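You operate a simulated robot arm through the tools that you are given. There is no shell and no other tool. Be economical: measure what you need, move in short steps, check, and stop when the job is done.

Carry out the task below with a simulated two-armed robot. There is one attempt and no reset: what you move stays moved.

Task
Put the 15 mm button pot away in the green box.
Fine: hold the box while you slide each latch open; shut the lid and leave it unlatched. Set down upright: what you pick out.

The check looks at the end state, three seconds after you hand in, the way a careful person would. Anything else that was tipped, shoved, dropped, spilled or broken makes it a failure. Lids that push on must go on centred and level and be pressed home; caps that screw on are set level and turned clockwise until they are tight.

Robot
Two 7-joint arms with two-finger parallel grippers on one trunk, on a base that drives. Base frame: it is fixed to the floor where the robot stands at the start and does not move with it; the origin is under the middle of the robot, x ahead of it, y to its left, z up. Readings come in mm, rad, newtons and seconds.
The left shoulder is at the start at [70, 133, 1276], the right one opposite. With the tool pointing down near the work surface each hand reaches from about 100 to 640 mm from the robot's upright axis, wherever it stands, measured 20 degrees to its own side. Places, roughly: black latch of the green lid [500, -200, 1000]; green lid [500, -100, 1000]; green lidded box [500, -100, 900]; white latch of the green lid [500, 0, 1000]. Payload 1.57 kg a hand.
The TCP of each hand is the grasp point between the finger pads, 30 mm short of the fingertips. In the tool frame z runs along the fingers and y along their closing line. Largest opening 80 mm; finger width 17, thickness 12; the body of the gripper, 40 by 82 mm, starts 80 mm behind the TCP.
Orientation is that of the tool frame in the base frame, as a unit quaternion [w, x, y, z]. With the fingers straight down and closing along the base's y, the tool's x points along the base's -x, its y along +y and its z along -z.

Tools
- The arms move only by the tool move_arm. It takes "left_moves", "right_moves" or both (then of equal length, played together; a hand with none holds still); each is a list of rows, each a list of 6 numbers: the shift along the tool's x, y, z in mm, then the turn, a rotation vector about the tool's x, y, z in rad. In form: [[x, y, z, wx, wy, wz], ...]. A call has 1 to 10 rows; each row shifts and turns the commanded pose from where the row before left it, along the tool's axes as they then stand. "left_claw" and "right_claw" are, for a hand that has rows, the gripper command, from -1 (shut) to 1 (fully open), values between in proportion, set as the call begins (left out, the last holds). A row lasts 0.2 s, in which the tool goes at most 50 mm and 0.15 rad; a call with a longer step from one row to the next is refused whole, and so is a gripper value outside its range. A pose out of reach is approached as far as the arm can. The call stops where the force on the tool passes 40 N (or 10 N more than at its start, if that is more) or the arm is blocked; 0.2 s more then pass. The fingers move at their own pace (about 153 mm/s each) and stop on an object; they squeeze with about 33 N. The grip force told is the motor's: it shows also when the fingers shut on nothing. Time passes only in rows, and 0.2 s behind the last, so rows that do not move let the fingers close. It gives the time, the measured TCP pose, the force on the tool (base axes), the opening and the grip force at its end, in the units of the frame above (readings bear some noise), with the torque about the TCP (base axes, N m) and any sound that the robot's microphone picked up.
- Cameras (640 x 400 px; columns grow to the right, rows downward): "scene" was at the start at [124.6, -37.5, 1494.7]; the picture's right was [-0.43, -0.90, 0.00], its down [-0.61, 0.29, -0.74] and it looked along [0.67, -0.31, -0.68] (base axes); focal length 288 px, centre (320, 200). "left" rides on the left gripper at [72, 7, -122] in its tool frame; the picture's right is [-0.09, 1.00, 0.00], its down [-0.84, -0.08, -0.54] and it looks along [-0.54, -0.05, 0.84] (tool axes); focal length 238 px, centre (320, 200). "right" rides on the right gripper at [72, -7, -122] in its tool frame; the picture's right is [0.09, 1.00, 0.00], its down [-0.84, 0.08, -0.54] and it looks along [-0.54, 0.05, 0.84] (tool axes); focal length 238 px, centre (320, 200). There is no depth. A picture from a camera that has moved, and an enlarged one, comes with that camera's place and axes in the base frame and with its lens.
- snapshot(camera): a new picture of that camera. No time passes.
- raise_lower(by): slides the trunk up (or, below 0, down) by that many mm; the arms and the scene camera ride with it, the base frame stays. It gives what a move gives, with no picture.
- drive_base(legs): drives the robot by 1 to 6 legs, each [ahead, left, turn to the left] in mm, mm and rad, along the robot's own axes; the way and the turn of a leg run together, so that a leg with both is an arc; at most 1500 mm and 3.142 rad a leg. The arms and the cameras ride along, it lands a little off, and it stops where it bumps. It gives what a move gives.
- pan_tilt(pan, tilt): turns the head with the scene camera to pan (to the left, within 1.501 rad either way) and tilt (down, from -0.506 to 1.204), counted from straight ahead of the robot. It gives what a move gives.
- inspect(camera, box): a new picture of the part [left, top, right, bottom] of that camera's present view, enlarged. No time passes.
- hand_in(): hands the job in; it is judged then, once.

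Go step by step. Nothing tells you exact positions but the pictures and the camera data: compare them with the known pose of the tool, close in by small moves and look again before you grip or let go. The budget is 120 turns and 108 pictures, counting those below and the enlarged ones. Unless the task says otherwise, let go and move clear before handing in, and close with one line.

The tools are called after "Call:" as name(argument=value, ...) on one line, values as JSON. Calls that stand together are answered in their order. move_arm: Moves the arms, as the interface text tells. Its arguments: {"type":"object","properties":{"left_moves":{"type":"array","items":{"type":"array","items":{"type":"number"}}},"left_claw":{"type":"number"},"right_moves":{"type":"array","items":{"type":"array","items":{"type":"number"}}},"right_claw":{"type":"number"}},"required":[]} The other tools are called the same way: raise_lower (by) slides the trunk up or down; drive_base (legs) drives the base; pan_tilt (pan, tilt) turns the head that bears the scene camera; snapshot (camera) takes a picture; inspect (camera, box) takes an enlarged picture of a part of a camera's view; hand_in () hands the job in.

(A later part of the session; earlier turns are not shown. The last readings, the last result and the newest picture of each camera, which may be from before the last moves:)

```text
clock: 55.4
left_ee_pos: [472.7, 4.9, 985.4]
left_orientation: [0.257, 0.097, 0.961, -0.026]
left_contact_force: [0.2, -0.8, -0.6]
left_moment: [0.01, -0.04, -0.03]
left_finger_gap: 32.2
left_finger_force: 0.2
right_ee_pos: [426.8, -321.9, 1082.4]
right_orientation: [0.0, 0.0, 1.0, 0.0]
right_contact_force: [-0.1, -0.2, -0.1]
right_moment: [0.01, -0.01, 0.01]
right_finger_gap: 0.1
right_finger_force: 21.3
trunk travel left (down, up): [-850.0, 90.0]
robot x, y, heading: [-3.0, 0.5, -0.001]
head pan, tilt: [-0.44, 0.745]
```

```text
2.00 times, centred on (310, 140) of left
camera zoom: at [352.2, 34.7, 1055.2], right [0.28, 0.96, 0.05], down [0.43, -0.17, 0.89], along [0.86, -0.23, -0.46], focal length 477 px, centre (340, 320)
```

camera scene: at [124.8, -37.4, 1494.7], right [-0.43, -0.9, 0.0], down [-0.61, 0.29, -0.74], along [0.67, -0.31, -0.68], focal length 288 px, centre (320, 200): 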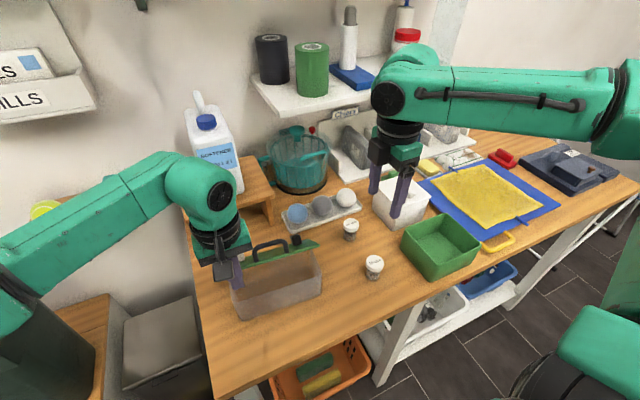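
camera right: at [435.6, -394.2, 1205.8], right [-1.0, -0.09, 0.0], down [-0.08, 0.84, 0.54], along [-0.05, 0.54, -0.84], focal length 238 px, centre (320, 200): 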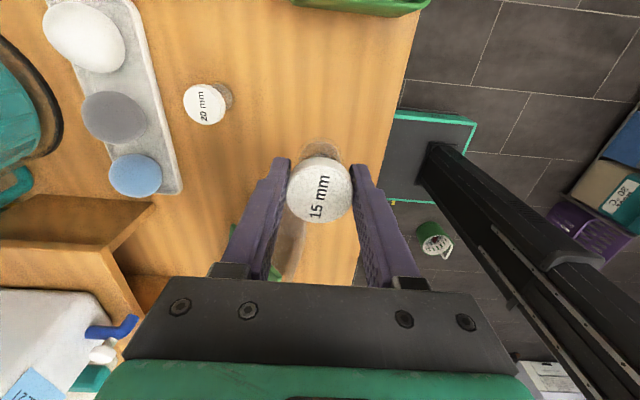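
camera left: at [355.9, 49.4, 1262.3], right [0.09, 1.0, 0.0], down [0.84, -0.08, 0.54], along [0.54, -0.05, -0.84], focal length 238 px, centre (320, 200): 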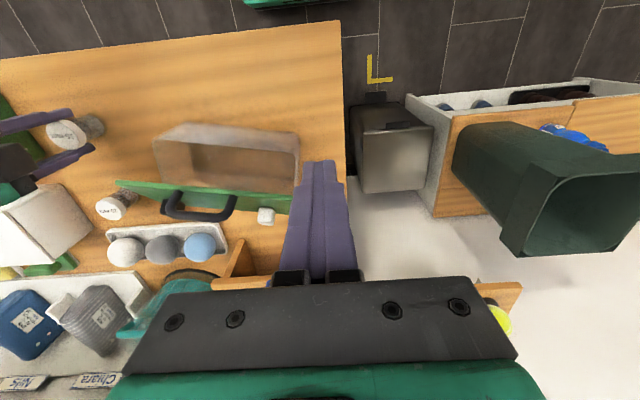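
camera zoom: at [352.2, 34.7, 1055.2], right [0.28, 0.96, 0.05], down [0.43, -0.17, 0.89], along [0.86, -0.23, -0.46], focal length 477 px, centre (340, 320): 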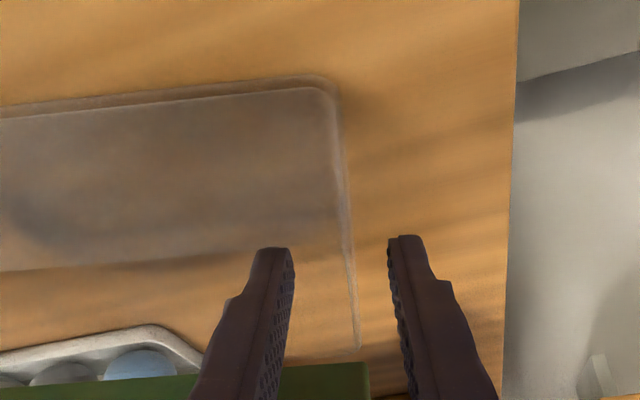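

Call:
move_arm(left_moves=[[0, 0, 0, 0, 0, 0], [0, 0, 0, 0, 0, 0], [0, 0, 0, 0, 0, 0]], left_claw=-1)

Call:
inspect(camera="left", box=[160, 40, 460, 240])

```text
clock: 56.2
left_ee_pos: [471.6, 3.7, 985.6]
left_orientation: [0.257, 0.097, 0.961, -0.026]
left_contact_force: [-0.1, -0.5, -0.1]
left_moment: [-0.02, -0.14, 0.1]
left_finger_gap: 2.6
left_finger_force: 24.1
right_ee_pos: [427.5, -321.7, 1082.7]
right_orientation: [0.0, 0.0, 1.0, 0.0]
right_contact_force: [0.5, 0.0, -0.8]
right_moment: [0.02, -0.02, 0.01]
right_finger_gap: 0.0
right_finger_force: 21.6
trunk travel left (down, up): [-850.0, 90.0]
robot x, y, heading: [2.3, -2.0, -0.001]
head pan, tilt: [-0.44, 0.745]
```

```text
2.00 times, centred on (310, 140) of left
camera zoom: at [352.2, 34.8, 1055.4], right [0.28, 0.96, 0.05], down [0.43, -0.17, 0.89], along [0.86, -0.23, -0.46], focal length 477 px, centre (340, 320)
```

zoom: 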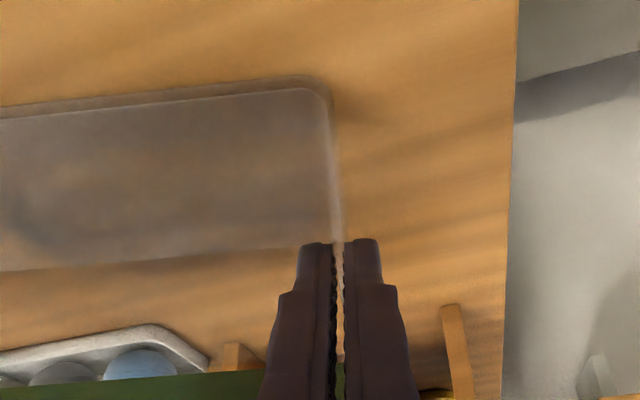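

End wall gripped (2.6 mm). I'll use this hold to slide and turn the box gently back toward its original place.

Call:
move_arm(left_moves=[[4.4, -0.5, -2.5, -0.012, 0, -0.02], [4.4, -0.5, -2.5, -0.012, 0, -0.02], [4.4, -0.2, -2.5, -0.012, 0, -0.021], [4.4, 0, -2.5, -0.012, 0, -0.021], [4.4, 0, -2.5, -0.012, 0, -0.021], [4.4, 0.2, -2.5, -0.012, 0, -0.021], [4.4, 0.5, -2.5, -0.012, 0, -0.021], [4.4, 0.5, -2.5, -0.012, 0, -0.021], [0, 0, 0, 0, 0, 0]])

Call:
inspect(camera="scene", box=[180, 180, 400, 340])

```text
clock: 58.2
left_ee_pos: [432.2, 8.2, 985.4]
left_orientation: [0.259, 0.004, 0.966, 0.0]
left_contact_force: [6.3, -2.0, 15.2]
left_moment: [-0.05, -0.45, 0.06]
left_finger_gap: 2.6
left_finger_force: 24.5
right_ee_pos: [427.9, -321.5, 1083.2]
right_orientation: [-0.001, 0.0, 1.0, 0.0]
right_contact_force: [-0.1, -0.7, -0.4]
right_moment: [0.01, -0.02, 0.0]
right_finger_gap: 0.1
right_finger_force: 21.5
trunk travel left (down, up): [-850.0, 90.0]
robot x, y, heading: [-0.8, -0.5, -0.001]
head pan, tilt: [-0.44, 0.745]
```

```text
2.50 times, centred on (290, 260) of scene
camera zoom: at [124.0, -38.2, 1494.9], right [-0.43, -0.9, 0.0], down [-0.61, 0.29, -0.74], along [0.67, -0.31, -0.68], focal length 721 px, centre (395, 50)
```

zoom: 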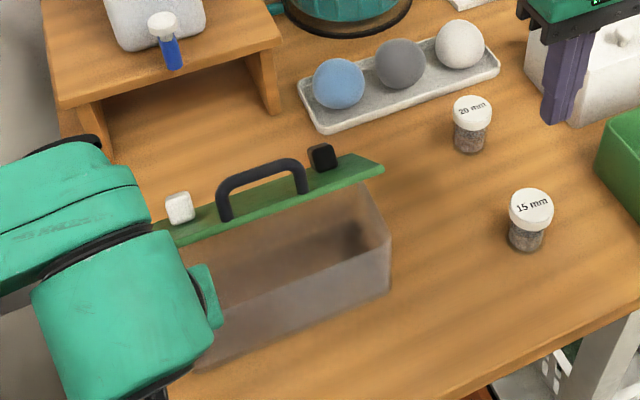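

The box is back near its place and square. Now the right hand (closed) goes in front of the lid's middle.

Call:
move_arm(right_moves=[[18, 20, 0, 0, 0, 0], [0, 42, 0, 0, 0, 0], [0, 42, 0, 0, 0, 0], [0, 42, 0, 0, 0, 0], [0, 42, 0, 0, 0, 0], [0, 40, 0, 0, 0, 0], [0, 0, 20, 0, 0, 0], [0, 0, 22, 0, 0, 0], [0, 0, 0, 0, 0, 0]])

Call:
inspect(camera="right", box=[160, 60, 480, 280])

Call:
inspect(camera="scene", box=[180, 180, 400, 340])

```text
clock: 60.2
left_ee_pos: [430.9, 9.0, 985.5]
left_orientation: [0.259, 0.005, 0.966, 0.0]
left_contact_force: [2.9, -1.1, 16.5]
left_moment: [-0.06, -0.19, 0.0]
left_finger_gap: 2.5
left_finger_force: 24.2
right_ee_pos: [407.9, -94.2, 1042.3]
right_orientation: [0.001, 0.0, 1.0, 0.0]
right_contact_force: [0.7, 0.2, 0.7]
right_moment: [-0.01, -0.02, 0.02]
right_finger_gap: 0.1
right_finger_force: 21.7
trunk travel left (down, up): [-850.0, 90.0]
robot x, y, heading: [1.7, 0.8, -0.003]
head pan, tilt: [-0.44, 0.745]
```

```text
1.82 times, centred on (320, 170) of right
camera zoom: at [336.0, -100.8, 1164.8], right [-0.09, 1.0, 0.0], down [0.84, 0.08, 0.54], along [0.54, 0.05, -0.84], focal length 433 px, centre (320, 254)
```

zoom: 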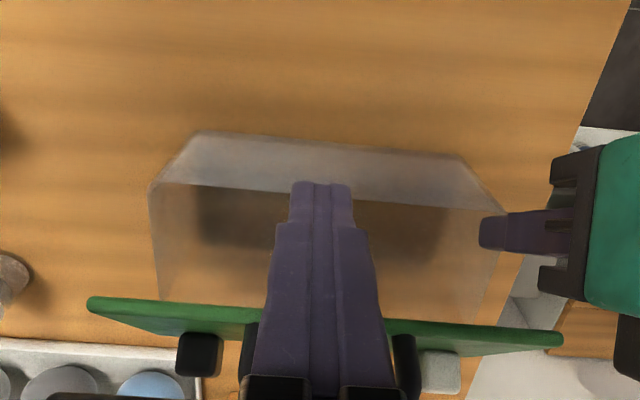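

```text
2.50 times, centred on (290, 260) of scene
camera zoom: at [122.5, -38.2, 1494.9], right [-0.43, -0.9, 0.0], down [-0.61, 0.29, -0.74], along [0.67, -0.31, -0.68], focal length 721 px, centre (395, 50)
```

zoom: 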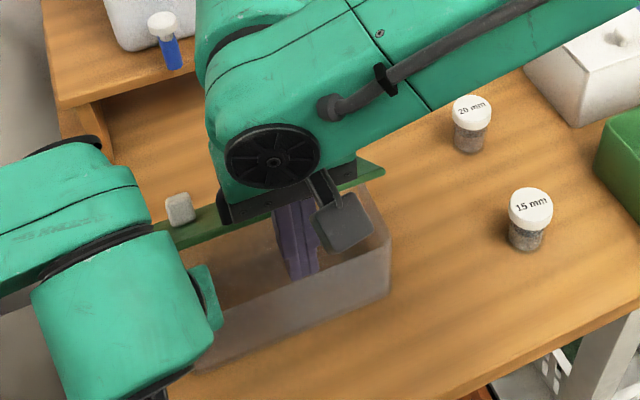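

Clear. I'll advance the right hand into the lid with small steps, the left holding the box.

Call:
move_arm(right_moves=[[-6, 0, 0, 0, 0, 0], [-6, 0, 0, 0, 0, 0], [-6, 0, 0, 0, 0, 0], [-6, 0, 0, 0, 0, 0], [-5, 0, 0, 0, 0, 0], [-5, 0, 0, 0, 0, 0], [-5, 0, 0, 0, 0, 0], [-5, 0, 0, 0, 0, 0], [0, 0, 0, 0, 0, 0]])

Call:
inspect(camera="right", box=[160, 60, 480, 280])

```text
clock: 62.2
left_ee_pos: [428.9, 8.8, 985.0]
left_orientation: [0.258, 0.004, 0.966, 0.0]
left_contact_force: [1.8, -1.5, 10.7]
left_moment: [-0.04, -0.68, 0.14]
left_finger_gap: 2.4
left_finger_force: 24.0
right_ee_pos: [450.2, -95.5, 1042.3]
right_orientation: [0.001, 0.0, 1.0, 0.001]
right_contact_force: [-0.4, -0.2, -0.3]
right_moment: [-0.02, 0.0, -0.03]
right_finger_gap: 0.0
right_finger_force: 21.3
trunk travel left (down, up): [-850.0, 90.0]
robot x, y, heading: [0.8, 1.9, -0.001]
head pan, tilt: [-0.44, 0.745]
```

```text
1.82 times, centred on (320, 170) of right
camera zoom: at [378.7, -101.4, 1164.8], right [-0.09, 1.0, 0.0], down [0.84, 0.08, 0.54], along [0.54, 0.05, -0.84], focal length 433 px, centre (320, 254)
```

zoom: 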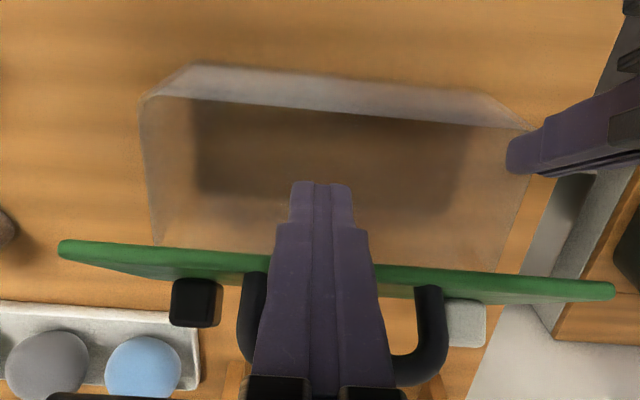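

Call:
move_arm(right_moves=[[-4, 0, 0, 0, 0, 0], [-4, 0, 0, 0, 0, 0], [-4, 0, 0, 0, 0, 0], [-4, 0, 0, 0, 0, 0], [-4, 0, 0, 0, 0, 0], [0, 0, 0, 0, 0, 0]])

Call:
inspect(camera="right", box=[160, 60, 480, 280])

```text
clock: 63.6
left_ee_pos: [431.3, 9.5, 986.5]
left_orientation: [0.257, 0.005, 0.966, -0.001]
left_contact_force: [0.2, -0.9, 9.8]
left_moment: [-0.03, -0.24, 0.11]
left_finger_gap: 2.7
left_finger_force: 23.7
right_ee_pos: [463.2, -103.3, 1045.5]
right_orientation: [0.002, -0.002, 1.0, 0.0]
right_contact_force: [-0.3, -0.1, -0.1]
right_moment: [-0.01, 0.0, 0.0]
right_finger_gap: 0.1
right_finger_force: 21.3
right hand out of reach, approached as far as the arm can: row 1, 3, 5
trunk travel left (down, up): [-850.0, 90.0]
robot x, y, heading: [-1.8, -0.8, 0.004]
head pan, tilt: [-0.44, 0.745]
```

```text
1.82 times, centred on (320, 170) of right
camera zoom: at [392.1, -110.7, 1168.3], right [-0.09, 1.0, 0.0], down [0.84, 0.08, 0.54], along [0.54, 0.05, -0.84], focal length 433 px, centre (320, 254)
```

zoom: 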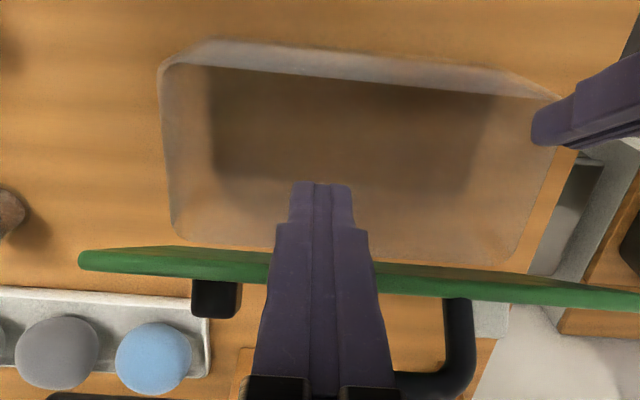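

The right arm is limited near the midline, so I'll shift it to y≈-150, where it reached further before, and push there.

Call:
move_arm(right_moves=[[12, 0, 0, 0, 0, 0], [0, -24, 2, 0, 0, 0], [0, -24, 2, 0, 0, 0], [-5, 0, 0, 0, 0, 0], [-5, 0, 0, 0, 0, 0], [-4, 0, 0, 0, 0, 0], [-4, 0, 0, 0, 0, 0], [-4, 0, 0, 0, 0, 0], [-4, 0, 0, 0, 0, 0], [0, 0, 0, 0, 0, 0]])

Call:
inspect(camera="right", box=[160, 60, 480, 280])

```text
clock: 65.8
left_ee_pos: [430.7, 9.8, 985.7]
left_orientation: [0.258, 0.004, 0.966, 0.0]
left_contact_force: [-0.5, -0.3, 7.3]
left_moment: [-0.03, -0.04, 0.13]
left_finger_gap: 2.4
left_finger_force: 24.1
right_ee_pos: [478.0, -152.0, 1041.9]
right_orientation: [0.001, 0.0, 1.0, 0.0]
right_contact_force: [0.1, 0.0, -0.2]
right_moment: [0.03, -0.02, 0.0]
right_finger_gap: 0.0
right_finger_force: 21.4
trunk travel left (down, up): [-850.0, 90.0]
robot x, y, heading: [-2.1, -2.4, -0.001]
head pan, tilt: [-0.44, 0.745]
```

```text
1.82 times, centred on (320, 170) of right
camera zoom: at [406.3, -158.4, 1164.3], right [-0.09, 1.0, 0.0], down [0.84, 0.08, 0.54], along [0.54, 0.05, -0.84], focal length 433 px, centre (320, 254)
```

zoom: 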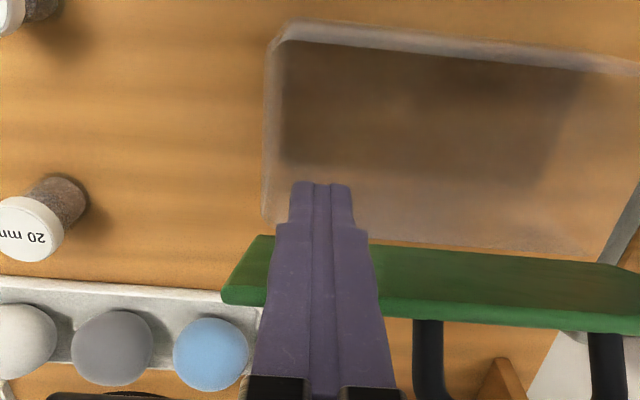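

The lid is now open to about 70°, and I can see its inner face. I'll advance another 20 mm.

Call:
move_arm(right_moves=[[-4, 0, 0, 0, 0, 0], [-4, 0, 0, 0, 0, 0], [-4, 0, 0, 0, 0, 0], [-4, 0, 0, 0, 0, 0], [-4, 0, 0, 0, 0, 0], [0, 0, 0, 0, 0, 0]])

Call:
inspect(camera="right", box=[160, 60, 480, 280])

```text
clock: 67.2
left_ee_pos: [430.3, 9.0, 985.0]
left_orientation: [0.258, 0.004, 0.966, 0.0]
left_contact_force: [-1.9, 0.5, 4.7]
left_moment: [-0.04, -0.06, 0.09]
left_finger_gap: 2.5
left_finger_force: 23.9
right_ee_pos: [497.4, -151.0, 1041.2]
right_orientation: [0.001, -0.001, 1.0, 0.001]
right_contact_force: [1.0, -0.3, 0.7]
right_moment: [0.03, 0.03, -0.01]
right_finger_gap: 0.0
right_finger_force: 21.4
trunk travel left (down, up): [-850.0, 90.0]
robot x, y, heading: [1.5, 5.1, -0.002]
head pan, tilt: [-0.44, 0.745]
```

```text
1.82 times, centred on (320, 170) of right
camera zoom: at [426.8, -158.1, 1164.1], right [-0.09, 1.0, 0.0], down [0.84, 0.08, 0.54], along [0.54, 0.05, -0.84], focal length 433 px, centre (320, 254)
```

zoom: 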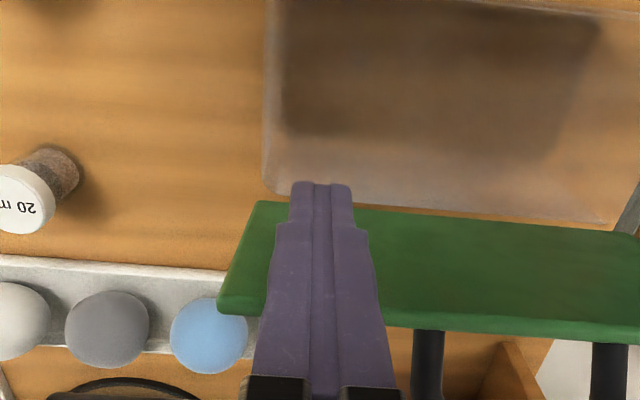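

The lid is near vertical. I'll back off with the right hand and see whether it stays, then go over the pot.

Call:
move_arm(right_moves=[[20, 0, 0, 0, 0, 0], [30, 0, 0, 0, 0, 0], [20, 0, -20, 0, 0, 0], [0, -20, -30, 0, 0, 0], [0, -40, 0, 0, 0, 0], [0, -40, 0, 0, 0, 0], [0, -40, 0, 0, 0, 0], [0, -31, 0, 0, 0, 0], [0, 0, 0, 0, 0, 0]], right_claw=-1)

Call:
snapshot(camera="scene")

Call:
inspect(camera="right", box=[180, 40, 460, 220])

```text
clock: 69.2
left_ee_pos: [430.7, 9.5, 985.7]
left_orientation: [0.258, 0.004, 0.966, -0.001]
left_contact_force: [-1.0, 0.0, 6.1]
left_moment: [-0.01, -0.13, 0.06]
left_finger_gap: 2.7
left_finger_force: 23.4
right_ee_pos: [428.8, -323.7, 1091.8]
right_orientation: [0.002, -0.001, 1.0, 0.001]
right_contact_force: [-0.1, -0.2, 0.5]
right_moment: [-0.03, 0.01, -0.02]
right_finger_gap: 0.0
right_finger_force: 21.0
trunk travel left (down, up): [-850.0, 90.0]
robot x, y, heading: [2.3, -1.3, 0.001]
head pan, tilt: [-0.44, 0.745]
```

```text
35 pictures are left
camera scene: at [123.3, -37.1, 1494.9], right [-0.43, -0.9, 0.0], down [-0.61, 0.29, -0.74], along [0.67, -0.31, -0.68], focal length 288 px, centre (320, 200)
```

scene: 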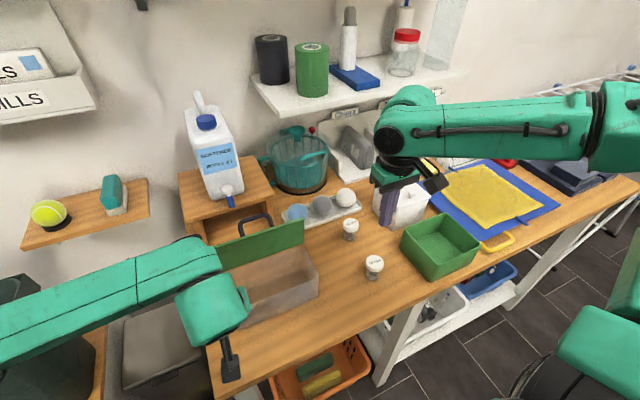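

```text
2.22 times, centred on (320, 130) of right
camera zoom: at [357.1, -329.5, 1212.5], right [-0.09, 1.0, 0.0], down [0.84, 0.08, 0.54], along [0.54, 0.05, -0.84], focal length 530 px, centre (320, 356)
```

zoom: 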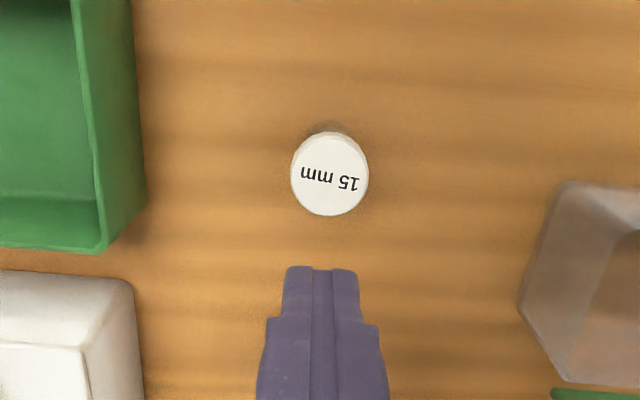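

The lid stays open by itself. Pot at about (425.5, -319.5); I'll open, descend and grip it.

Call:
move_arm(right_moves=[[3, 4, 20, 0, 0, 0], [0, 0, 30, 0, 0, 0], [0, 0, 30, 0, 0, 0], [0, 0, 20, 0, 0, 0], [0, 0, 0, 0, 0, 0]], right_claw=0.75)

Call:
inspect(camera="right", box=[180, 40, 460, 220])

```text
clock: 70.4
left_ee_pos: [430.4, 10.0, 984.4]
left_orientation: [0.258, 0.004, 0.966, 0.0]
left_contact_force: [-0.2, 1.3, 6.6]
left_moment: [0.03, -0.09, 0.04]
left_finger_gap: 2.4
left_finger_force: 24.1
right_ee_pos: [425.5, -317.7, 990.5]
right_orientation: [0.001, 0.001, 1.0, 0.0]
right_contact_force: [-0.1, -0.4, -0.1]
right_moment: [-0.01, 0.01, -0.01]
right_finger_gap: 69.8
right_finger_force: 0.1
trunk travel left (down, up): [-850.0, 90.0]
robot x, y, heading: [-0.7, 0.3, -0.001]
head pan, tilt: [-0.44, 0.745]
```

```text
2.22 times, centred on (320, 130) of right
camera zoom: at [353.5, -324.2, 1113.2], right [-0.09, 1.0, 0.0], down [0.84, 0.08, 0.54], along [0.54, 0.05, -0.84], focal length 530 px, centre (320, 356)
```

zoom: 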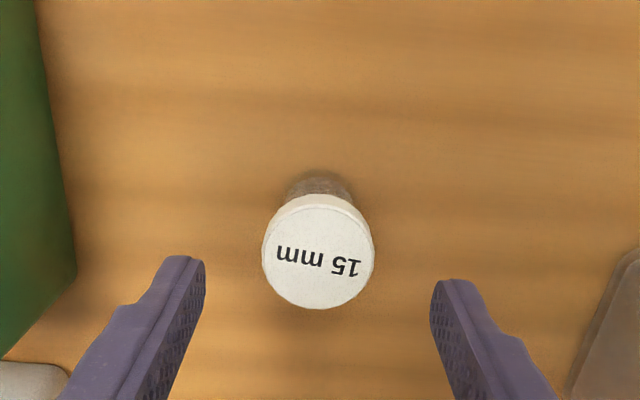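

Call:
move_arm(right_moves=[[0, -1, 25, 0, 0, 0], [0, 0, 20, 0, 0, 0], [0, 0, 12, 0, 0, 0], [0, 0, 0, 0, 0, 0]])

Call:
move_arm(right_moves=[[0, 0, 0, 0, 0, 0], [0, 0, 0, 0, 0, 0], [0, 0, 0, 0, 0, 0]], right_claw=-1)

Call:
move_arm(right_moves=[[0, 0, -15, 0, 0, 0], [0, 0, -25, 0, 0, 0], [0, 0, -30, 0, 0, 0], [0, 0, -30, 0, 0, 0], [0, 0, -30, 0, 0, 0], [0, 0, -20, 0, 0, 0], [0, 0, 0, 0, 0, 0]])

Call:
inspect(camera="scene", box=[200, 180, 440, 340])

```text
clock: 71.4
left_ee_pos: [431.3, 9.8, 985.4]
left_orientation: [0.258, 0.004, 0.966, 0.0]
left_contact_force: [-1.3, 0.1, 6.4]
left_moment: [0.02, -0.07, 0.05]
left_finger_gap: 2.7
left_finger_force: 23.8
right_ee_pos: [425.0, -319.6, 933.3]
right_orientation: [0.001, 0.001, 1.0, 0.0]
right_contact_force: [-0.5, 0.0, -0.4]
right_moment: [0.02, 0.0, 0.01]
right_finger_gap: 70.1
right_finger_force: 0.0
trunk travel left (down, up): [-850.0, 90.0]
robot x, y, heading: [-2.2, -1.4, 0.001]
head pan, tilt: [-0.44, 0.745]
```

```text
clock: 72.2
left_ee_pos: [429.7, 9.8, 984.2]
left_orientation: [0.258, 0.004, 0.966, 0.0]
left_contact_force: [-0.7, 0.5, 6.6]
left_moment: [0.0, -0.11, 0.07]
left_finger_gap: 2.7
left_finger_force: 23.6
right_ee_pos: [425.5, -318.8, 934.9]
right_orientation: [0.0, 0.0, 1.0, 0.0]
right_contact_force: [0.4, -1.1, -0.4]
right_moment: [0.03, 0.01, 0.0]
right_finger_gap: 39.5
right_finger_force: 32.8
trunk travel left (down, up): [-850.0, 90.0]
robot x, y, heading: [0.7, 0.7, -0.001]
head pan, tilt: [-0.44, 0.745]
```

```text
clock: 73.8
left_ee_pos: [431.1, 9.7, 984.3]
left_orientation: [0.258, 0.004, 0.966, -0.001]
left_contact_force: [-1.3, 0.5, 6.8]
left_moment: [-0.01, -0.14, 0.04]
left_finger_gap: 2.9
left_finger_force: 23.8
right_ee_pos: [423.1, -319.1, 1084.1]
right_orientation: [0.0, 0.0, 1.0, -0.001]
right_contact_force: [-0.6, -0.3, -0.6]
right_moment: [-0.04, 0.01, -0.02]
right_finger_gap: 39.4
right_finger_force: 32.9
trunk travel left (down, up): [-850.0, 90.0]
robot x, y, heading: [0.5, -2.3, -0.003]
head pan, tilt: [-0.44, 0.745]
```

```text
2.50 times, centred on (320, 260) of scene
camera zoom: at [123.4, -37.4, 1494.8], right [-0.43, -0.9, 0.0], down [-0.61, 0.29, -0.74], along [0.67, -0.31, -0.68], focal length 721 px, centre (320, 50)
```

zoom: 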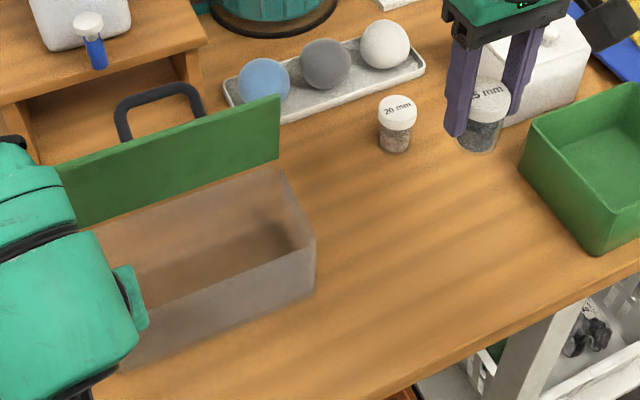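

Pot held upright. The box opening spans about x 428–500 with its right wall near y -172; I'll carry the pot over to (460, -122).

Call:
move_arm(right_moves=[[-6, 35, 0, 0, 0, 0], [-6, 35, 0, 0, 0, 0], [-6, 35, 0, 0, 0, 0], [-6, 35, 0, 0, 0, 0], [-6, 35, 0, 0, 0, 0], [-7, 22, 0, 0, 0, 0], [0, 0, 0, 0, 0, 0]])

Call:
inspect(camera="right", box=[140, 20, 500, 250])

Call:
inspect(camera="scene", box=[180, 180, 380, 340])

```text
clock: 75.4
left_ee_pos: [430.6, 9.4, 986.1]
left_orientation: [0.258, 0.004, 0.966, 0.001]
left_contact_force: [-0.4, 0.4, 6.6]
left_moment: [-0.03, -0.04, 0.01]
left_finger_gap: 2.7
left_finger_force: 23.6
right_ee_pos: [460.8, -122.3, 1085.7]
right_orientation: [0.0, 0.001, 1.0, 0.0]
right_contact_force: [-0.1, -0.2, -1.0]
right_moment: [-0.01, 0.0, 0.0]
right_finger_gap: 39.7
right_finger_force: 33.2
trunk travel left (down, up): [-850.0, 90.0]
robot x, y, heading: [1.6, 3.2, -0.001]
head pan, tilt: [-0.44, 0.745]
```

```text
1.74 times, centred on (320, 135) of right
camera zoom: at [389.0, -129.2, 1206.1], right [-0.09, 1.0, 0.0], down [0.84, 0.08, 0.54], along [0.54, 0.05, -0.84], focal length 414 px, centre (320, 313)
```

zoom: 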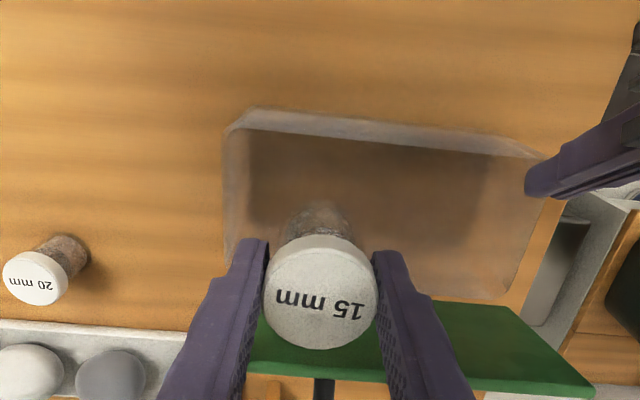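

```text
2.50 times, centred on (280, 260) of scene
camera zoom: at [123.4, -37.5, 1494.8], right [-0.43, -0.9, 0.0], down [-0.61, 0.29, -0.74], along [0.67, -0.31, -0.68], focal length 721 px, centre (420, 50)
```

zoom: 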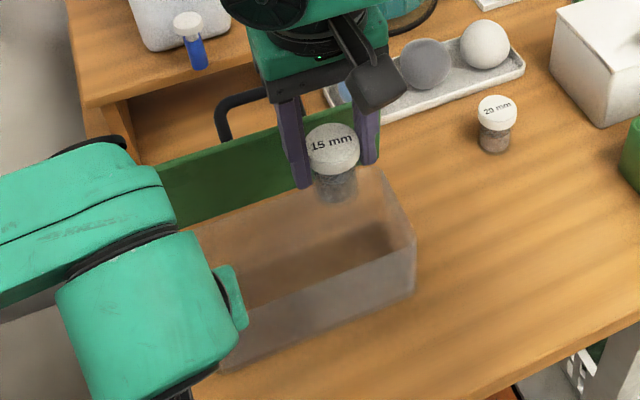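

Aligned with margin. I'll shift 5 mm further from the right wall and descend into the box.

Call:
move_arm(right_moves=[[0, 5, 0, 0, 0, 0], [0, 0, 20, 0, 0, 0], [0, 0, 20, 0, 0, 0], [0, 0, 20, 0, 0, 0], [0, 0, 20, 0, 0, 0], [0, 0, 20, 0, 0, 0], [0, 0, 20, 0, 0, 0], [0, 0, 16, 0, 0, 0], [0, 0, 0, 0, 0, 0]])

Call:
inspect(camera="scene", box=[220, 200, 360, 320])

Call:
inspect(camera="right", box=[140, 20, 500, 250])

```text
clock: 77.2
left_ee_pos: [427.8, 9.0, 985.4]
left_orientation: [0.257, 0.005, 0.966, -0.002]
left_contact_force: [-1.7, 1.6, 6.3]
left_moment: [-0.02, 0.58, 0.29]
left_finger_gap: 2.5
left_finger_force: 24.2
right_ee_pos: [446.9, -134.1, 973.6]
right_orientation: [0.011, -0.002, 1.0, 0.004]
right_contact_force: [-3.4, 0.1, 10.6]
right_moment: [0.01, 0.23, -0.02]
right_finger_gap: 39.6
right_finger_force: 33.3
right hand out of reach, approached as far as the arm can: row 5, 6, 7, 8
trunk travel left (down, up): [-850.0, 90.0]
robot x, y, heading: [0.2, 0.8, -0.004]
head pan, tilt: [-0.44, 0.745]
stopped in row 9 (right hand): the force on the tool passed its limit (the readings are from after the stop); the commanded pose is now the measured one
```

```text
3.33 times, centred on (290, 260) of scene
camera zoom: at [120.6, -36.5, 1495.2], right [-0.43, -0.9, 0.0], down [-0.61, 0.29, -0.74], along [0.67, -0.31, -0.68], focal length 961 px, centre (420, 0)
```

zoom: 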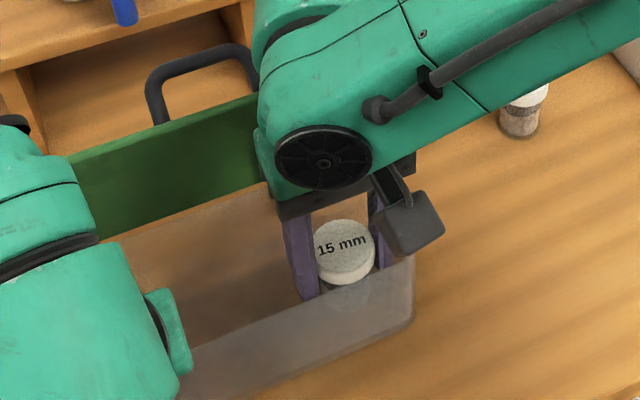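

```text
1.74 times, centred on (320, 135) of right
camera zoom: at [372.6, -142.1, 1093.9], right [-0.1, 1.0, 0.01], down [0.83, 0.08, 0.56], along [0.56, 0.06, -0.83], focal length 414 px, centre (320, 313)
```

zoom: 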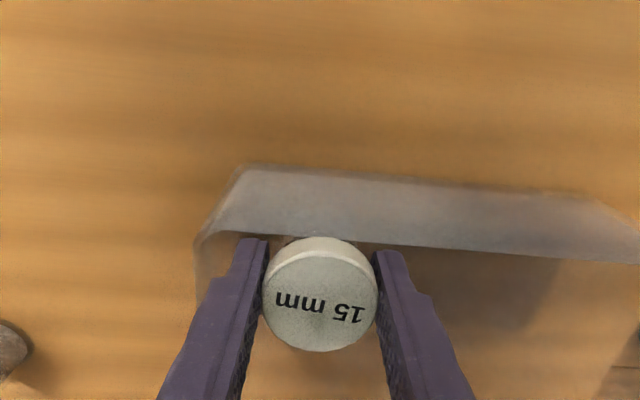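

The right arm can't go lower at that spot and drifted to the front wall, so I stop. I'll lift the pot back out straight up, re-level, and later lower it with the trunk instead, keeping the arm's posture.

Call:
move_arm(right_moves=[[-4, 0, -5, 0, 0, 0], [-4, 0, -15, 0, 0.022, 0], [-3, 6, -20, 0, 0, 0], [-3, 6, -24, 0, 0, 0], [0, 0, -24, 0, 0, 0], [0, 0, -24, 0, 0, 0], [0, 0, 0, 0, 0, 0]])

Call:
snapshot(camera="scene")

```text
clock: 78.8
left_ee_pos: [431.4, 9.3, 985.4]
left_orientation: [0.258, 0.004, 0.966, -0.003]
left_contact_force: [1.7, 1.4, 18.5]
left_moment: [0.03, -0.41, 0.16]
left_finger_gap: 2.6
left_finger_force: 24.1
right_ee_pos: [461.4, -123.3, 1083.9]
right_orientation: [-0.002, -0.001, 1.0, 0.004]
right_contact_force: [1.2, -0.7, -0.9]
right_moment: [-0.02, 0.01, 0.01]
right_finger_gap: 39.3
right_finger_force: 32.9
trunk travel left (down, up): [-850.0, 90.0]
robot x, y, heading: [-3.0, 1.6, 0.003]
head pan, tilt: [-0.44, 0.745]
```

```text
27 pictures are left
camera scene: at [121.8, -36.9, 1495.1], right [-0.43, -0.9, 0.0], down [-0.61, 0.29, -0.74], along [0.67, -0.31, -0.68], focal length 288 px, centre (320, 200)
```

scene: 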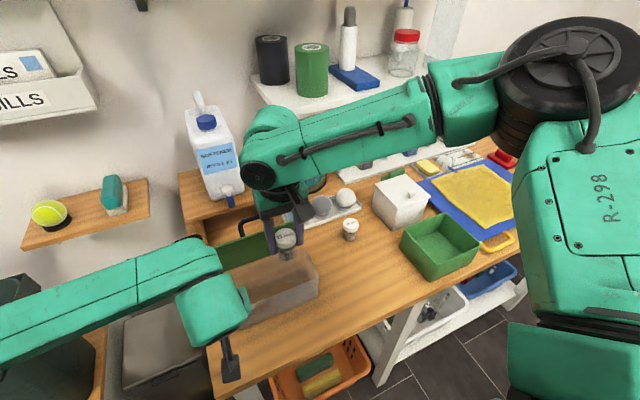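

Recovered; the pot is level and clear above the box. Now the left hand releases the wall, backs out, straightens and goes up and to the left.

Call:
move_arm(left_moves=[[0, 0, 0, 0, 0, 0], [0, 0, 0, 0, 0, 0], [0, 0, -25, 0, 0, 0], [0, 0, -35, 0, 0, 0], [0, 10, -35, 0, 0, 0], [0, 20, -20, 0, 0.13, 0], [0, 20, -20, 0, 0.13, 0], [0, 20, -20, 0, 0.13, 0], [0, 20, -20, 0, 0.13, 0], [0, 0, -30, 0, 0, 0]], left_claw=-0.3)

Call:
move_arm(left_moves=[[0, 10, -40, 0, 0, 0], [0, 10, -40, 0, 0, 0], [0, 0, -20, 0, 0, 0], [0, 0, 0, 0, 0, 0]])

Call:
inspect(camera="scene", box=[160, 180, 380, 340])

```text
clock: 81.0
left_ee_pos: [359.7, 97.5, 1172.8]
left_orientation: [-0.002, 0.005, 1.0, 0.0]
left_contact_force: [-0.4, -0.1, 0.2]
left_moment: [0.0, -0.02, 0.02]
left_finger_gap: 28.0
left_finger_force: 0.1
right_ee_pos: [463.0, -125.3, 1081.8]
right_orientation: [-0.002, -0.001, 1.0, 0.004]
right_contact_force: [0.3, 1.0, -0.3]
right_moment: [-0.01, 0.01, -0.02]
right_finger_gap: 39.5
right_finger_force: 32.7
trunk travel left (down, up): [-850.0, 90.0]
robot x, y, heading: [-0.1, -0.4, -0.003]
head pan, tilt: [-0.44, 0.745]
```

```text
clock: 82.0
left_ee_pos: [359.3, 119.3, 1272.2]
left_orientation: [-0.001, 0.005, 1.0, 0.0]
left_contact_force: [0.4, 0.6, 0.3]
left_moment: [0.01, 0.0, 0.0]
left_finger_gap: 28.1
left_finger_force: 0.0
right_ee_pos: [463.1, -123.7, 1081.5]
right_orientation: [-0.002, -0.002, 1.0, 0.005]
right_contact_force: [0.6, -0.4, -0.1]
right_moment: [0.01, 0.01, 0.04]
right_finger_gap: 39.3
right_finger_force: 33.2
trunk travel left (down, up): [-850.0, 90.0]
robot x, y, heading: [2.8, 4.7, 0.004]
head pan, tilt: [-0.44, 0.745]
```

```text
2.50 times, centred on (270, 260) of scene
camera zoom: at [125.6, -37.3, 1494.6], right [-0.43, -0.9, 0.0], down [-0.61, 0.29, -0.73], along [0.66, -0.31, -0.68], focal length 721 px, centre (445, 50)
```

zoom: 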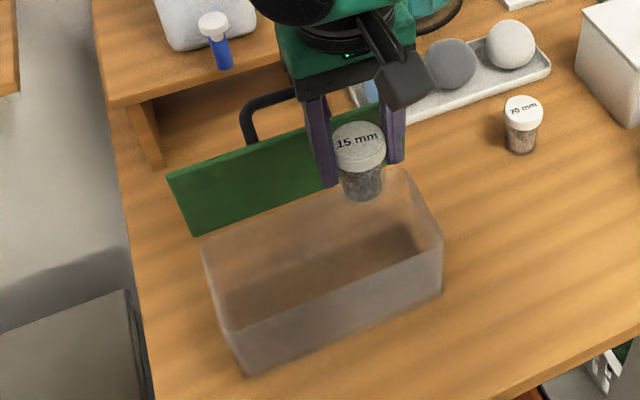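

The lid stays vertical, and the pot sits centred above the box (426–502, -176–3). I'll lower the trunk by 115 mm first.

Call:
raise_lower(by=-115)

Call:
snapshot(camera="scene")

Call:
inspect(camera="right", box=[140, 20, 500, 250])

```text
clock: 83.5
left_ee_pos: [359.1, 119.5, 1157.1]
left_orientation: [-0.001, 0.005, 1.0, -0.001]
left_contact_force: [-0.7, 0.3, 0.6]
left_moment: [-0.01, -0.03, 0.01]
left_finger_gap: 28.2
left_finger_force: 0.1
right_ee_pos: [462.2, -123.4, 967.1]
right_orientation: [-0.003, -0.001, 1.0, 0.005]
right_contact_force: [0.1, -0.6, -1.0]
right_moment: [0.0, 0.0, 0.04]
right_finger_gap: 39.5
right_finger_force: 33.1
trunk travel left (down, up): [-735.0, 205.0]
robot x, y, heading: [1.1, -3.3, 0.002]
head pan, tilt: [-0.44, 0.745]
```

```text
25 pictures are left
camera scene: at [124.5, -37.5, 1379.8], right [-0.43, -0.9, 0.0], down [-0.61, 0.29, -0.74], along [0.67, -0.31, -0.68], focal length 288 px, centre (320, 200)
```

scene: 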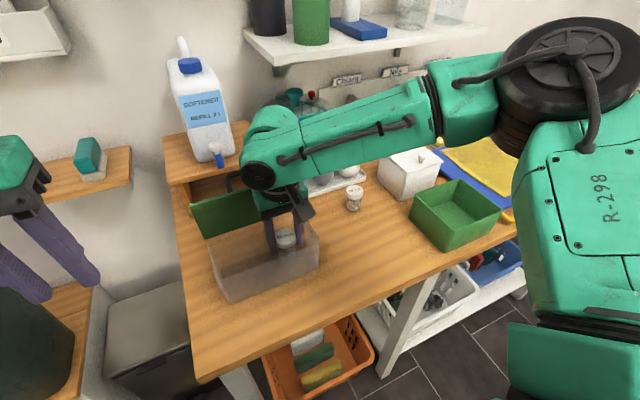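

```text
1.74 times, centred on (320, 135) of right
camera zoom: at [391.9, -131.8, 1090.0], right [-0.1, 1.0, 0.01], down [0.84, 0.08, 0.54], along [0.54, 0.06, -0.84], focal length 414 px, centre (320, 313)
```

zoom: 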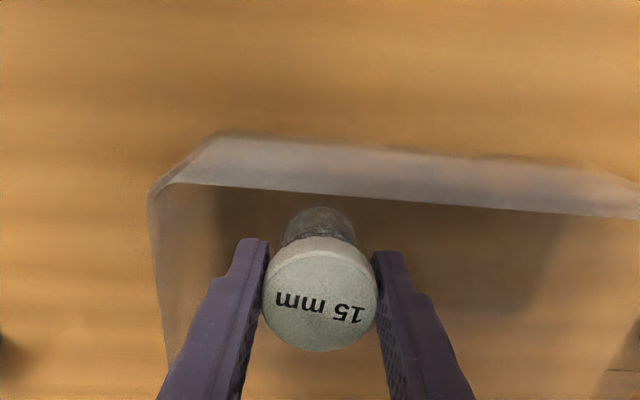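

Straight descent works. I'll continue lowering 22 mm, then by small increments until contact.

Call:
raise_lower(by=-22)

Call:
raise_lower(by=-5)

```text
clock: 84.2
left_ee_pos: [358.8, 118.4, 1134.1]
left_orientation: [-0.001, 0.006, 1.0, 0.001]
left_contact_force: [0.3, 1.0, 0.1]
left_moment: [-0.01, 0.02, 0.0]
left_finger_gap: 27.9
left_finger_force: 0.0
right_ee_pos: [463.3, -123.7, 946.3]
right_orientation: [-0.002, -0.001, 1.0, 0.005]
right_contact_force: [1.0, -0.4, -0.2]
right_moment: [-0.02, 0.01, -0.01]
right_finger_gap: 39.2
right_finger_force: 33.3
trunk travel left (down, up): [-713.0, 227.0]
robot x, y, heading: [-3.1, -1.0, 0.005]
head pan, tilt: [-0.44, 0.745]
```

```text
clock: 84.7
left_ee_pos: [358.5, 119.6, 1130.7]
left_orientation: [-0.001, 0.005, 1.0, 0.0]
left_contact_force: [-0.4, -0.9, 0.3]
left_moment: [0.01, 0.01, 0.01]
left_finger_gap: 28.0
left_finger_force: 0.1
right_ee_pos: [462.3, -123.3, 938.4]
right_orientation: [-0.003, -0.002, 1.0, 0.005]
right_contact_force: [0.2, -0.2, -0.7]
right_moment: [-0.01, 0.02, 0.02]
right_finger_gap: 39.5
right_finger_force: 32.3
trunk travel left (down, up): [-708.0, 232.0]
robot x, y, heading: [-0.3, 0.9, 0.003]
head pan, tilt: [-0.44, 0.745]
```

Call:
raise_lower(by=-2)

Call:
raise_lower(by=-1.5)

```text
clock: 85.2
left_ee_pos: [359.2, 119.7, 1128.0]
left_orientation: [-0.001, 0.006, 1.0, 0.0]
left_contact_force: [-0.1, 0.7, -0.5]
left_moment: [0.0, 0.0, 0.0]
left_finger_gap: 28.1
left_finger_force: 0.0
right_ee_pos: [462.2, -123.6, 937.4]
right_orientation: [-0.002, -0.002, 1.0, 0.004]
right_contact_force: [0.3, 0.2, -0.3]
right_moment: [-0.03, -0.02, -0.04]
right_finger_gap: 39.5
right_finger_force: 33.1
trunk travel left (down, up): [-706.0, 234.0]
robot x, y, heading: [-1.5, -3.1, 0.001]
head pan, tilt: [-0.44, 0.745]
```

```text
clock: 85.8
left_ee_pos: [358.9, 118.8, 1126.9]
left_orientation: [-0.001, 0.005, 1.0, 0.0]
left_contact_force: [0.0, -0.4, 0.9]
left_moment: [-0.02, 0.0, -0.02]
left_finger_gap: 27.8
left_finger_force: 0.0
right_ee_pos: [462.3, -123.9, 938.5]
right_orientation: [-0.002, -0.002, 1.0, 0.005]
right_contact_force: [-0.1, -1.1, 1.4]
right_moment: [-0.04, -0.04, -0.03]
right_finger_gap: 39.3
right_finger_force: 33.2
trunk travel left (down, up): [-705.0, 235.0]
robot x, y, heading: [-1.0, -1.4, -0.0]
head pan, tilt: [-0.44, 0.745]
```

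Contact just begins (1.4 N). One millimetre more, then open gently.

Call:
raise_lower(by=-1)

Call:
move_arm(right_moves=[[0, 0, 0, 0, 0, 0], [0, 0, 0, 0, 0, 0], [0, 0, 0, 0, 0, 0]], right_claw=0.3)

Call:
inspect(camera="right", box=[140, 20, 500, 250])

```text
clock: 86.3
left_ee_pos: [358.9, 119.9, 1126.0]
left_orientation: [0.0, 0.005, 1.0, 0.0]
left_contact_force: [-0.1, 0.2, 0.4]
left_moment: [0.01, 0.0, 0.01]
left_finger_gap: 28.0
left_finger_force: 0.0
right_ee_pos: [461.9, -122.8, 937.0]
right_orientation: [-0.002, -0.002, 1.0, 0.005]
right_contact_force: [0.3, -1.9, 7.4]
right_moment: [-0.11, -0.12, 0.0]
right_finger_gap: 39.3
right_finger_force: 32.3
trunk travel left (down, up): [-704.0, 236.0]
robot x, y, heading: [2.7, -2.0, -0.003]
head pan, tilt: [-0.44, 0.745]
```

```text
clock: 87.1
left_ee_pos: [359.4, 119.9, 1124.4]
left_orientation: [-0.002, 0.005, 1.0, 0.001]
left_contact_force: [-0.1, -0.1, 0.3]
left_moment: [0.02, 0.01, 0.01]
left_finger_gap: 27.9
left_finger_force: 0.1
right_ee_pos: [462.5, -123.5, 935.7]
right_orientation: [-0.003, -0.001, 1.0, 0.005]
right_contact_force: [-0.1, -0.5, 0.3]
right_moment: [0.01, 0.01, 0.01]
right_finger_gap: 52.1
right_finger_force: 0.0
trunk travel left (down, up): [-704.0, 236.0]
robot x, y, heading: [1.1, 2.7, -0.001]
head pan, tilt: [-0.44, 0.745]
```

```text
1.74 times, centred on (320, 135) of right
camera zoom: at [392.0, -131.8, 1058.4], right [-0.1, 1.0, 0.01], down [0.84, 0.08, 0.54], along [0.53, 0.06, -0.84], focal length 414 px, centre (320, 313)
```

zoom: 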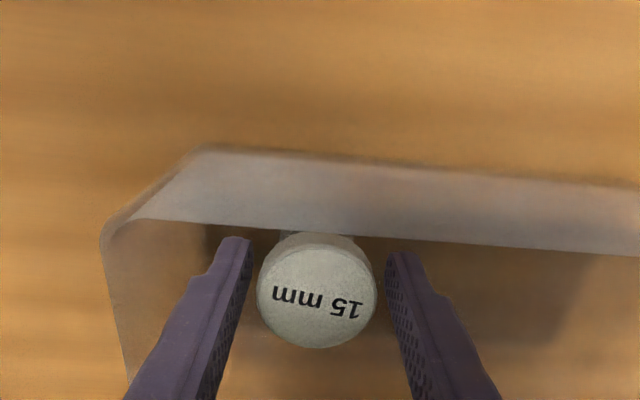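

Pot stands upright, released. I'll raise the trunk back straight up.

Call:
raise_lower(by=146)

Call:
inspect(camera="right", box=[140, 20, 500, 250])

```text
clock: 88.8
left_ee_pos: [358.5, 118.8, 1271.4]
left_orientation: [-0.001, 0.004, 1.0, 0.0]
left_contact_force: [-0.9, 0.5, 0.6]
left_moment: [0.03, 0.01, 0.0]
left_finger_gap: 28.1
left_finger_force: 0.0
right_ee_pos: [463.0, -123.9, 1081.3]
right_orientation: [-0.003, -0.002, 1.0, 0.005]
right_contact_force: [0.1, 0.7, 0.7]
right_moment: [0.01, 0.0, 0.02]
right_finger_gap: 51.9
right_finger_force: 0.0
trunk travel left (down, up): [-850.0, 90.0]
robot x, y, heading: [-0.5, -2.9, 0.006]
head pan, tilt: [-0.44, 0.745]
```

```text
1.74 times, centred on (320, 135) of right
camera zoom: at [392.1, -131.8, 1204.4], right [-0.1, 1.0, 0.01], down [0.84, 0.08, 0.54], along [0.53, 0.06, -0.84], focal length 414 px, centre (320, 313)
```

zoom: 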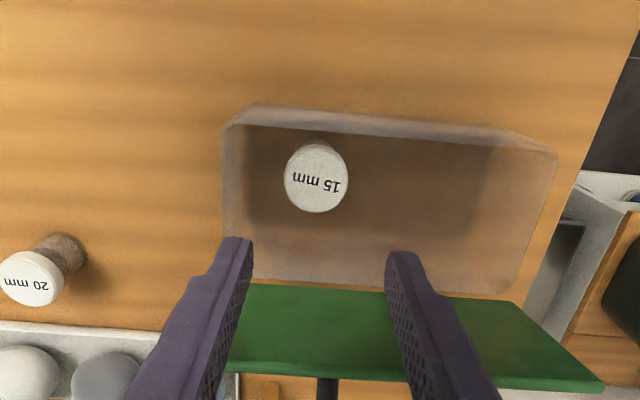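

The pot stands upright in the box. To close the lid, the left hand will re-grip the end wall, and the right hand, turned to close along x and fully open, will straddle the lid edge at y≈-155 and pull it forward.

Call:
move_arm(left_moves=[[0, 0, 0, 0, -0.13, 0], [0, 0, 0, 0, -0.13, 0], [0, 0, 0, 0, -0.13, 0], [0, 0, 0, 0, -0.13, 0], [13.4, -18.3, 34, 0, 0, 0], [13.4, -18.3, 34, 0, 0, 0], [13.4, -18.3, 34, 0, 0, 0], [13.4, -18.3, 34, 0, 0, 0], [13.4, -18.3, 34, 0, 0, 0], [13.4, -18.3, 34, 0, 0, 0]], left_claw=-0.2, right_moves=[[0, 0, -30, 0, 0, 0], [15, -35, -10, 0, 0, 0], [0, 0, 0, 0, 0, -0.15], [0, 0, 0, 0, 0, -0.15], [0, 0, 0, 0, 0, -0.15], [0, 0, 0, 0, 0, -0.15], [0, 0, 0, 0, 0, -0.15], [0, 0, 0, 0, 0, -0.15], [0, 0, 0, 0, 0, -0.15], [0, 0, 0, 0, 0, -0.15]], right_claw=1)

Call:
inspect(camera="left", box=[160, 40, 460, 240])

```text
clock: 91.0
left_ee_pos: [392.6, 9.4, 1053.9]
left_orientation: [0.256, 0.005, 0.967, -0.001]
left_contact_force: [0.5, -0.6, 0.2]
left_moment: [-0.03, -0.01, 0.0]
left_finger_gap: 31.9
left_finger_force: 0.0
right_ee_pos: [450.1, -159.1, 1122.2]
right_orientation: [0.001, -0.568, 0.823, 0.006]
right_contact_force: [0.4, 0.6, 0.6]
right_moment: [0.0, 0.01, 0.01]
right_finger_gap: 80.3
right_finger_force: 0.0
trunk travel left (down, up): [-850.0, 90.0]
robot x, y, heading: [0.4, -1.2, 0.001]
head pan, tilt: [-0.44, 0.745]
```

```text
2.00 times, centred on (310, 140) of left
camera zoom: at [268.5, 16.1, 1124.0], right [0.09, 0.99, 0.04], down [0.46, -0.08, 0.89], along [0.88, -0.06, -0.46], focal length 477 px, centre (340, 320)
```

zoom: 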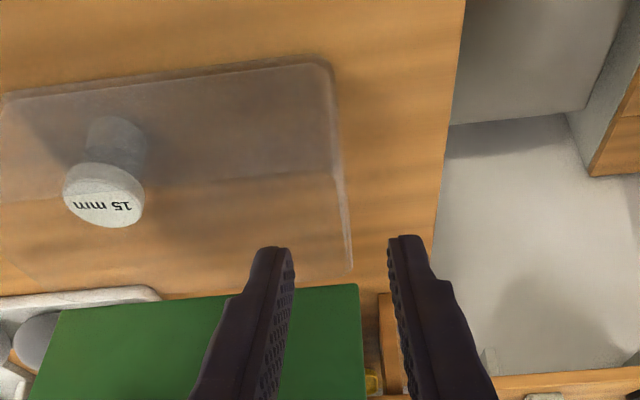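

Same geometry as before: advance and grip the wall. The right hand finishes its turn.

Call:
move_arm(left_moves=[[0, 0, 20, 0, 0, 0], [0, 0, 20, 0, 0, 0], [0, 0, 20, 0, 0, 0], [0, 0, 18, 0, 0, 0], [0, 0, 0, 0, 0, 0]], right_moves=[[0, 0, -5, 0, 0, -0.121], [0, 0, 0, 0, 0, -0.121], [0, 0, 0, 0, 0, -0.121], [0, -18, 0, 0, 0, 0], [0, -20, 0, 0, 0, 0]])

Call:
move_arm(left_moves=[[0, 0, 0, 0, 0, 0], [0, 0, 0, 0, 0, 0], [0, 0, 0, 0, 0, 0]], left_claw=-1)

Call:
snapshot(camera="right")

Call:
inspect(camera="scene", box=[180, 160, 380, 340])

```text
clock: 92.2
left_ee_pos: [429.3, 8.0, 985.9]
left_orientation: [0.255, 0.005, 0.967, -0.002]
left_contact_force: [1.7, 0.6, 0.5]
left_moment: [-0.01, 0.02, -0.02]
left_finger_gap: 31.9
left_finger_force: 0.1
right_ee_pos: [488.3, -158.8, 1125.7]
right_orientation: [0.001, -0.706, 0.708, 0.005]
right_contact_force: [-1.3, -0.7, 0.4]
right_moment: [-0.03, 0.0, -0.01]
right_finger_gap: 80.0
right_finger_force: 0.1
trunk travel left (down, up): [-850.0, 90.0]
robot x, y, heading: [1.5, 0.8, 0.005]
head pan, tilt: [-0.44, 0.745]
```

```text
clock: 93.0
left_ee_pos: [427.3, 8.6, 987.8]
left_orientation: [0.257, 0.003, 0.967, -0.001]
left_contact_force: [0.3, 1.2, 0.1]
left_moment: [-0.01, -0.04, 0.13]
left_finger_gap: 2.3
left_finger_force: 24.1
right_ee_pos: [487.4, -159.3, 1126.1]
right_orientation: [0.001, -0.706, 0.708, 0.005]
right_contact_force: [-0.3, -0.2, -0.2]
right_moment: [0.04, -0.05, 0.01]
right_finger_gap: 80.1
right_finger_force: 0.1
trunk travel left (down, up): [-850.0, 90.0]
robot x, y, heading: [-2.3, 2.2, 0.001]
head pan, tilt: [-0.44, 0.745]
```

```text
20 pictures are left
camera right: at [495.2, -231.6, 1247.5], right [-1.0, -0.09, 0.0], down [-0.07, 0.83, 0.55], along [-0.05, 0.55, -0.84], focal length 238 px, centre (320, 200)
```

right: 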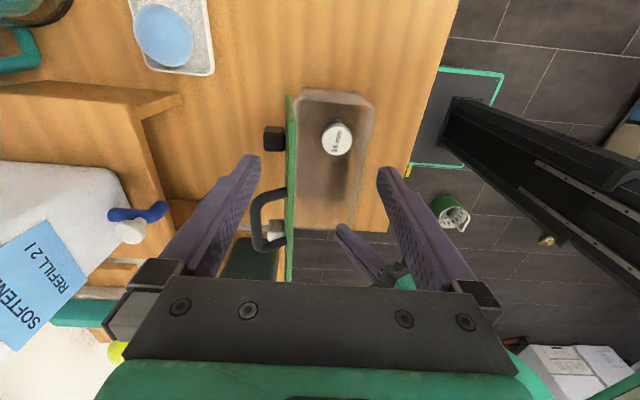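

```text
2.22 times, centred on (280, 250) of scene
camera zoom: at [125.0, -37.5, 1494.2], right [-0.43, -0.9, 0.0], down [-0.61, 0.29, -0.74], along [0.67, -0.31, -0.68], focal length 641 px, centre (409, 89)
```

zoom: 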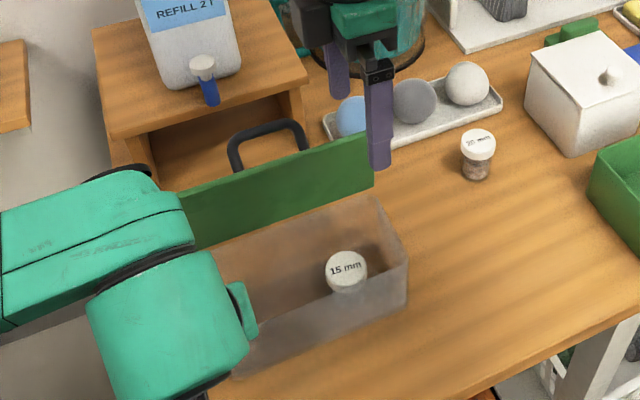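

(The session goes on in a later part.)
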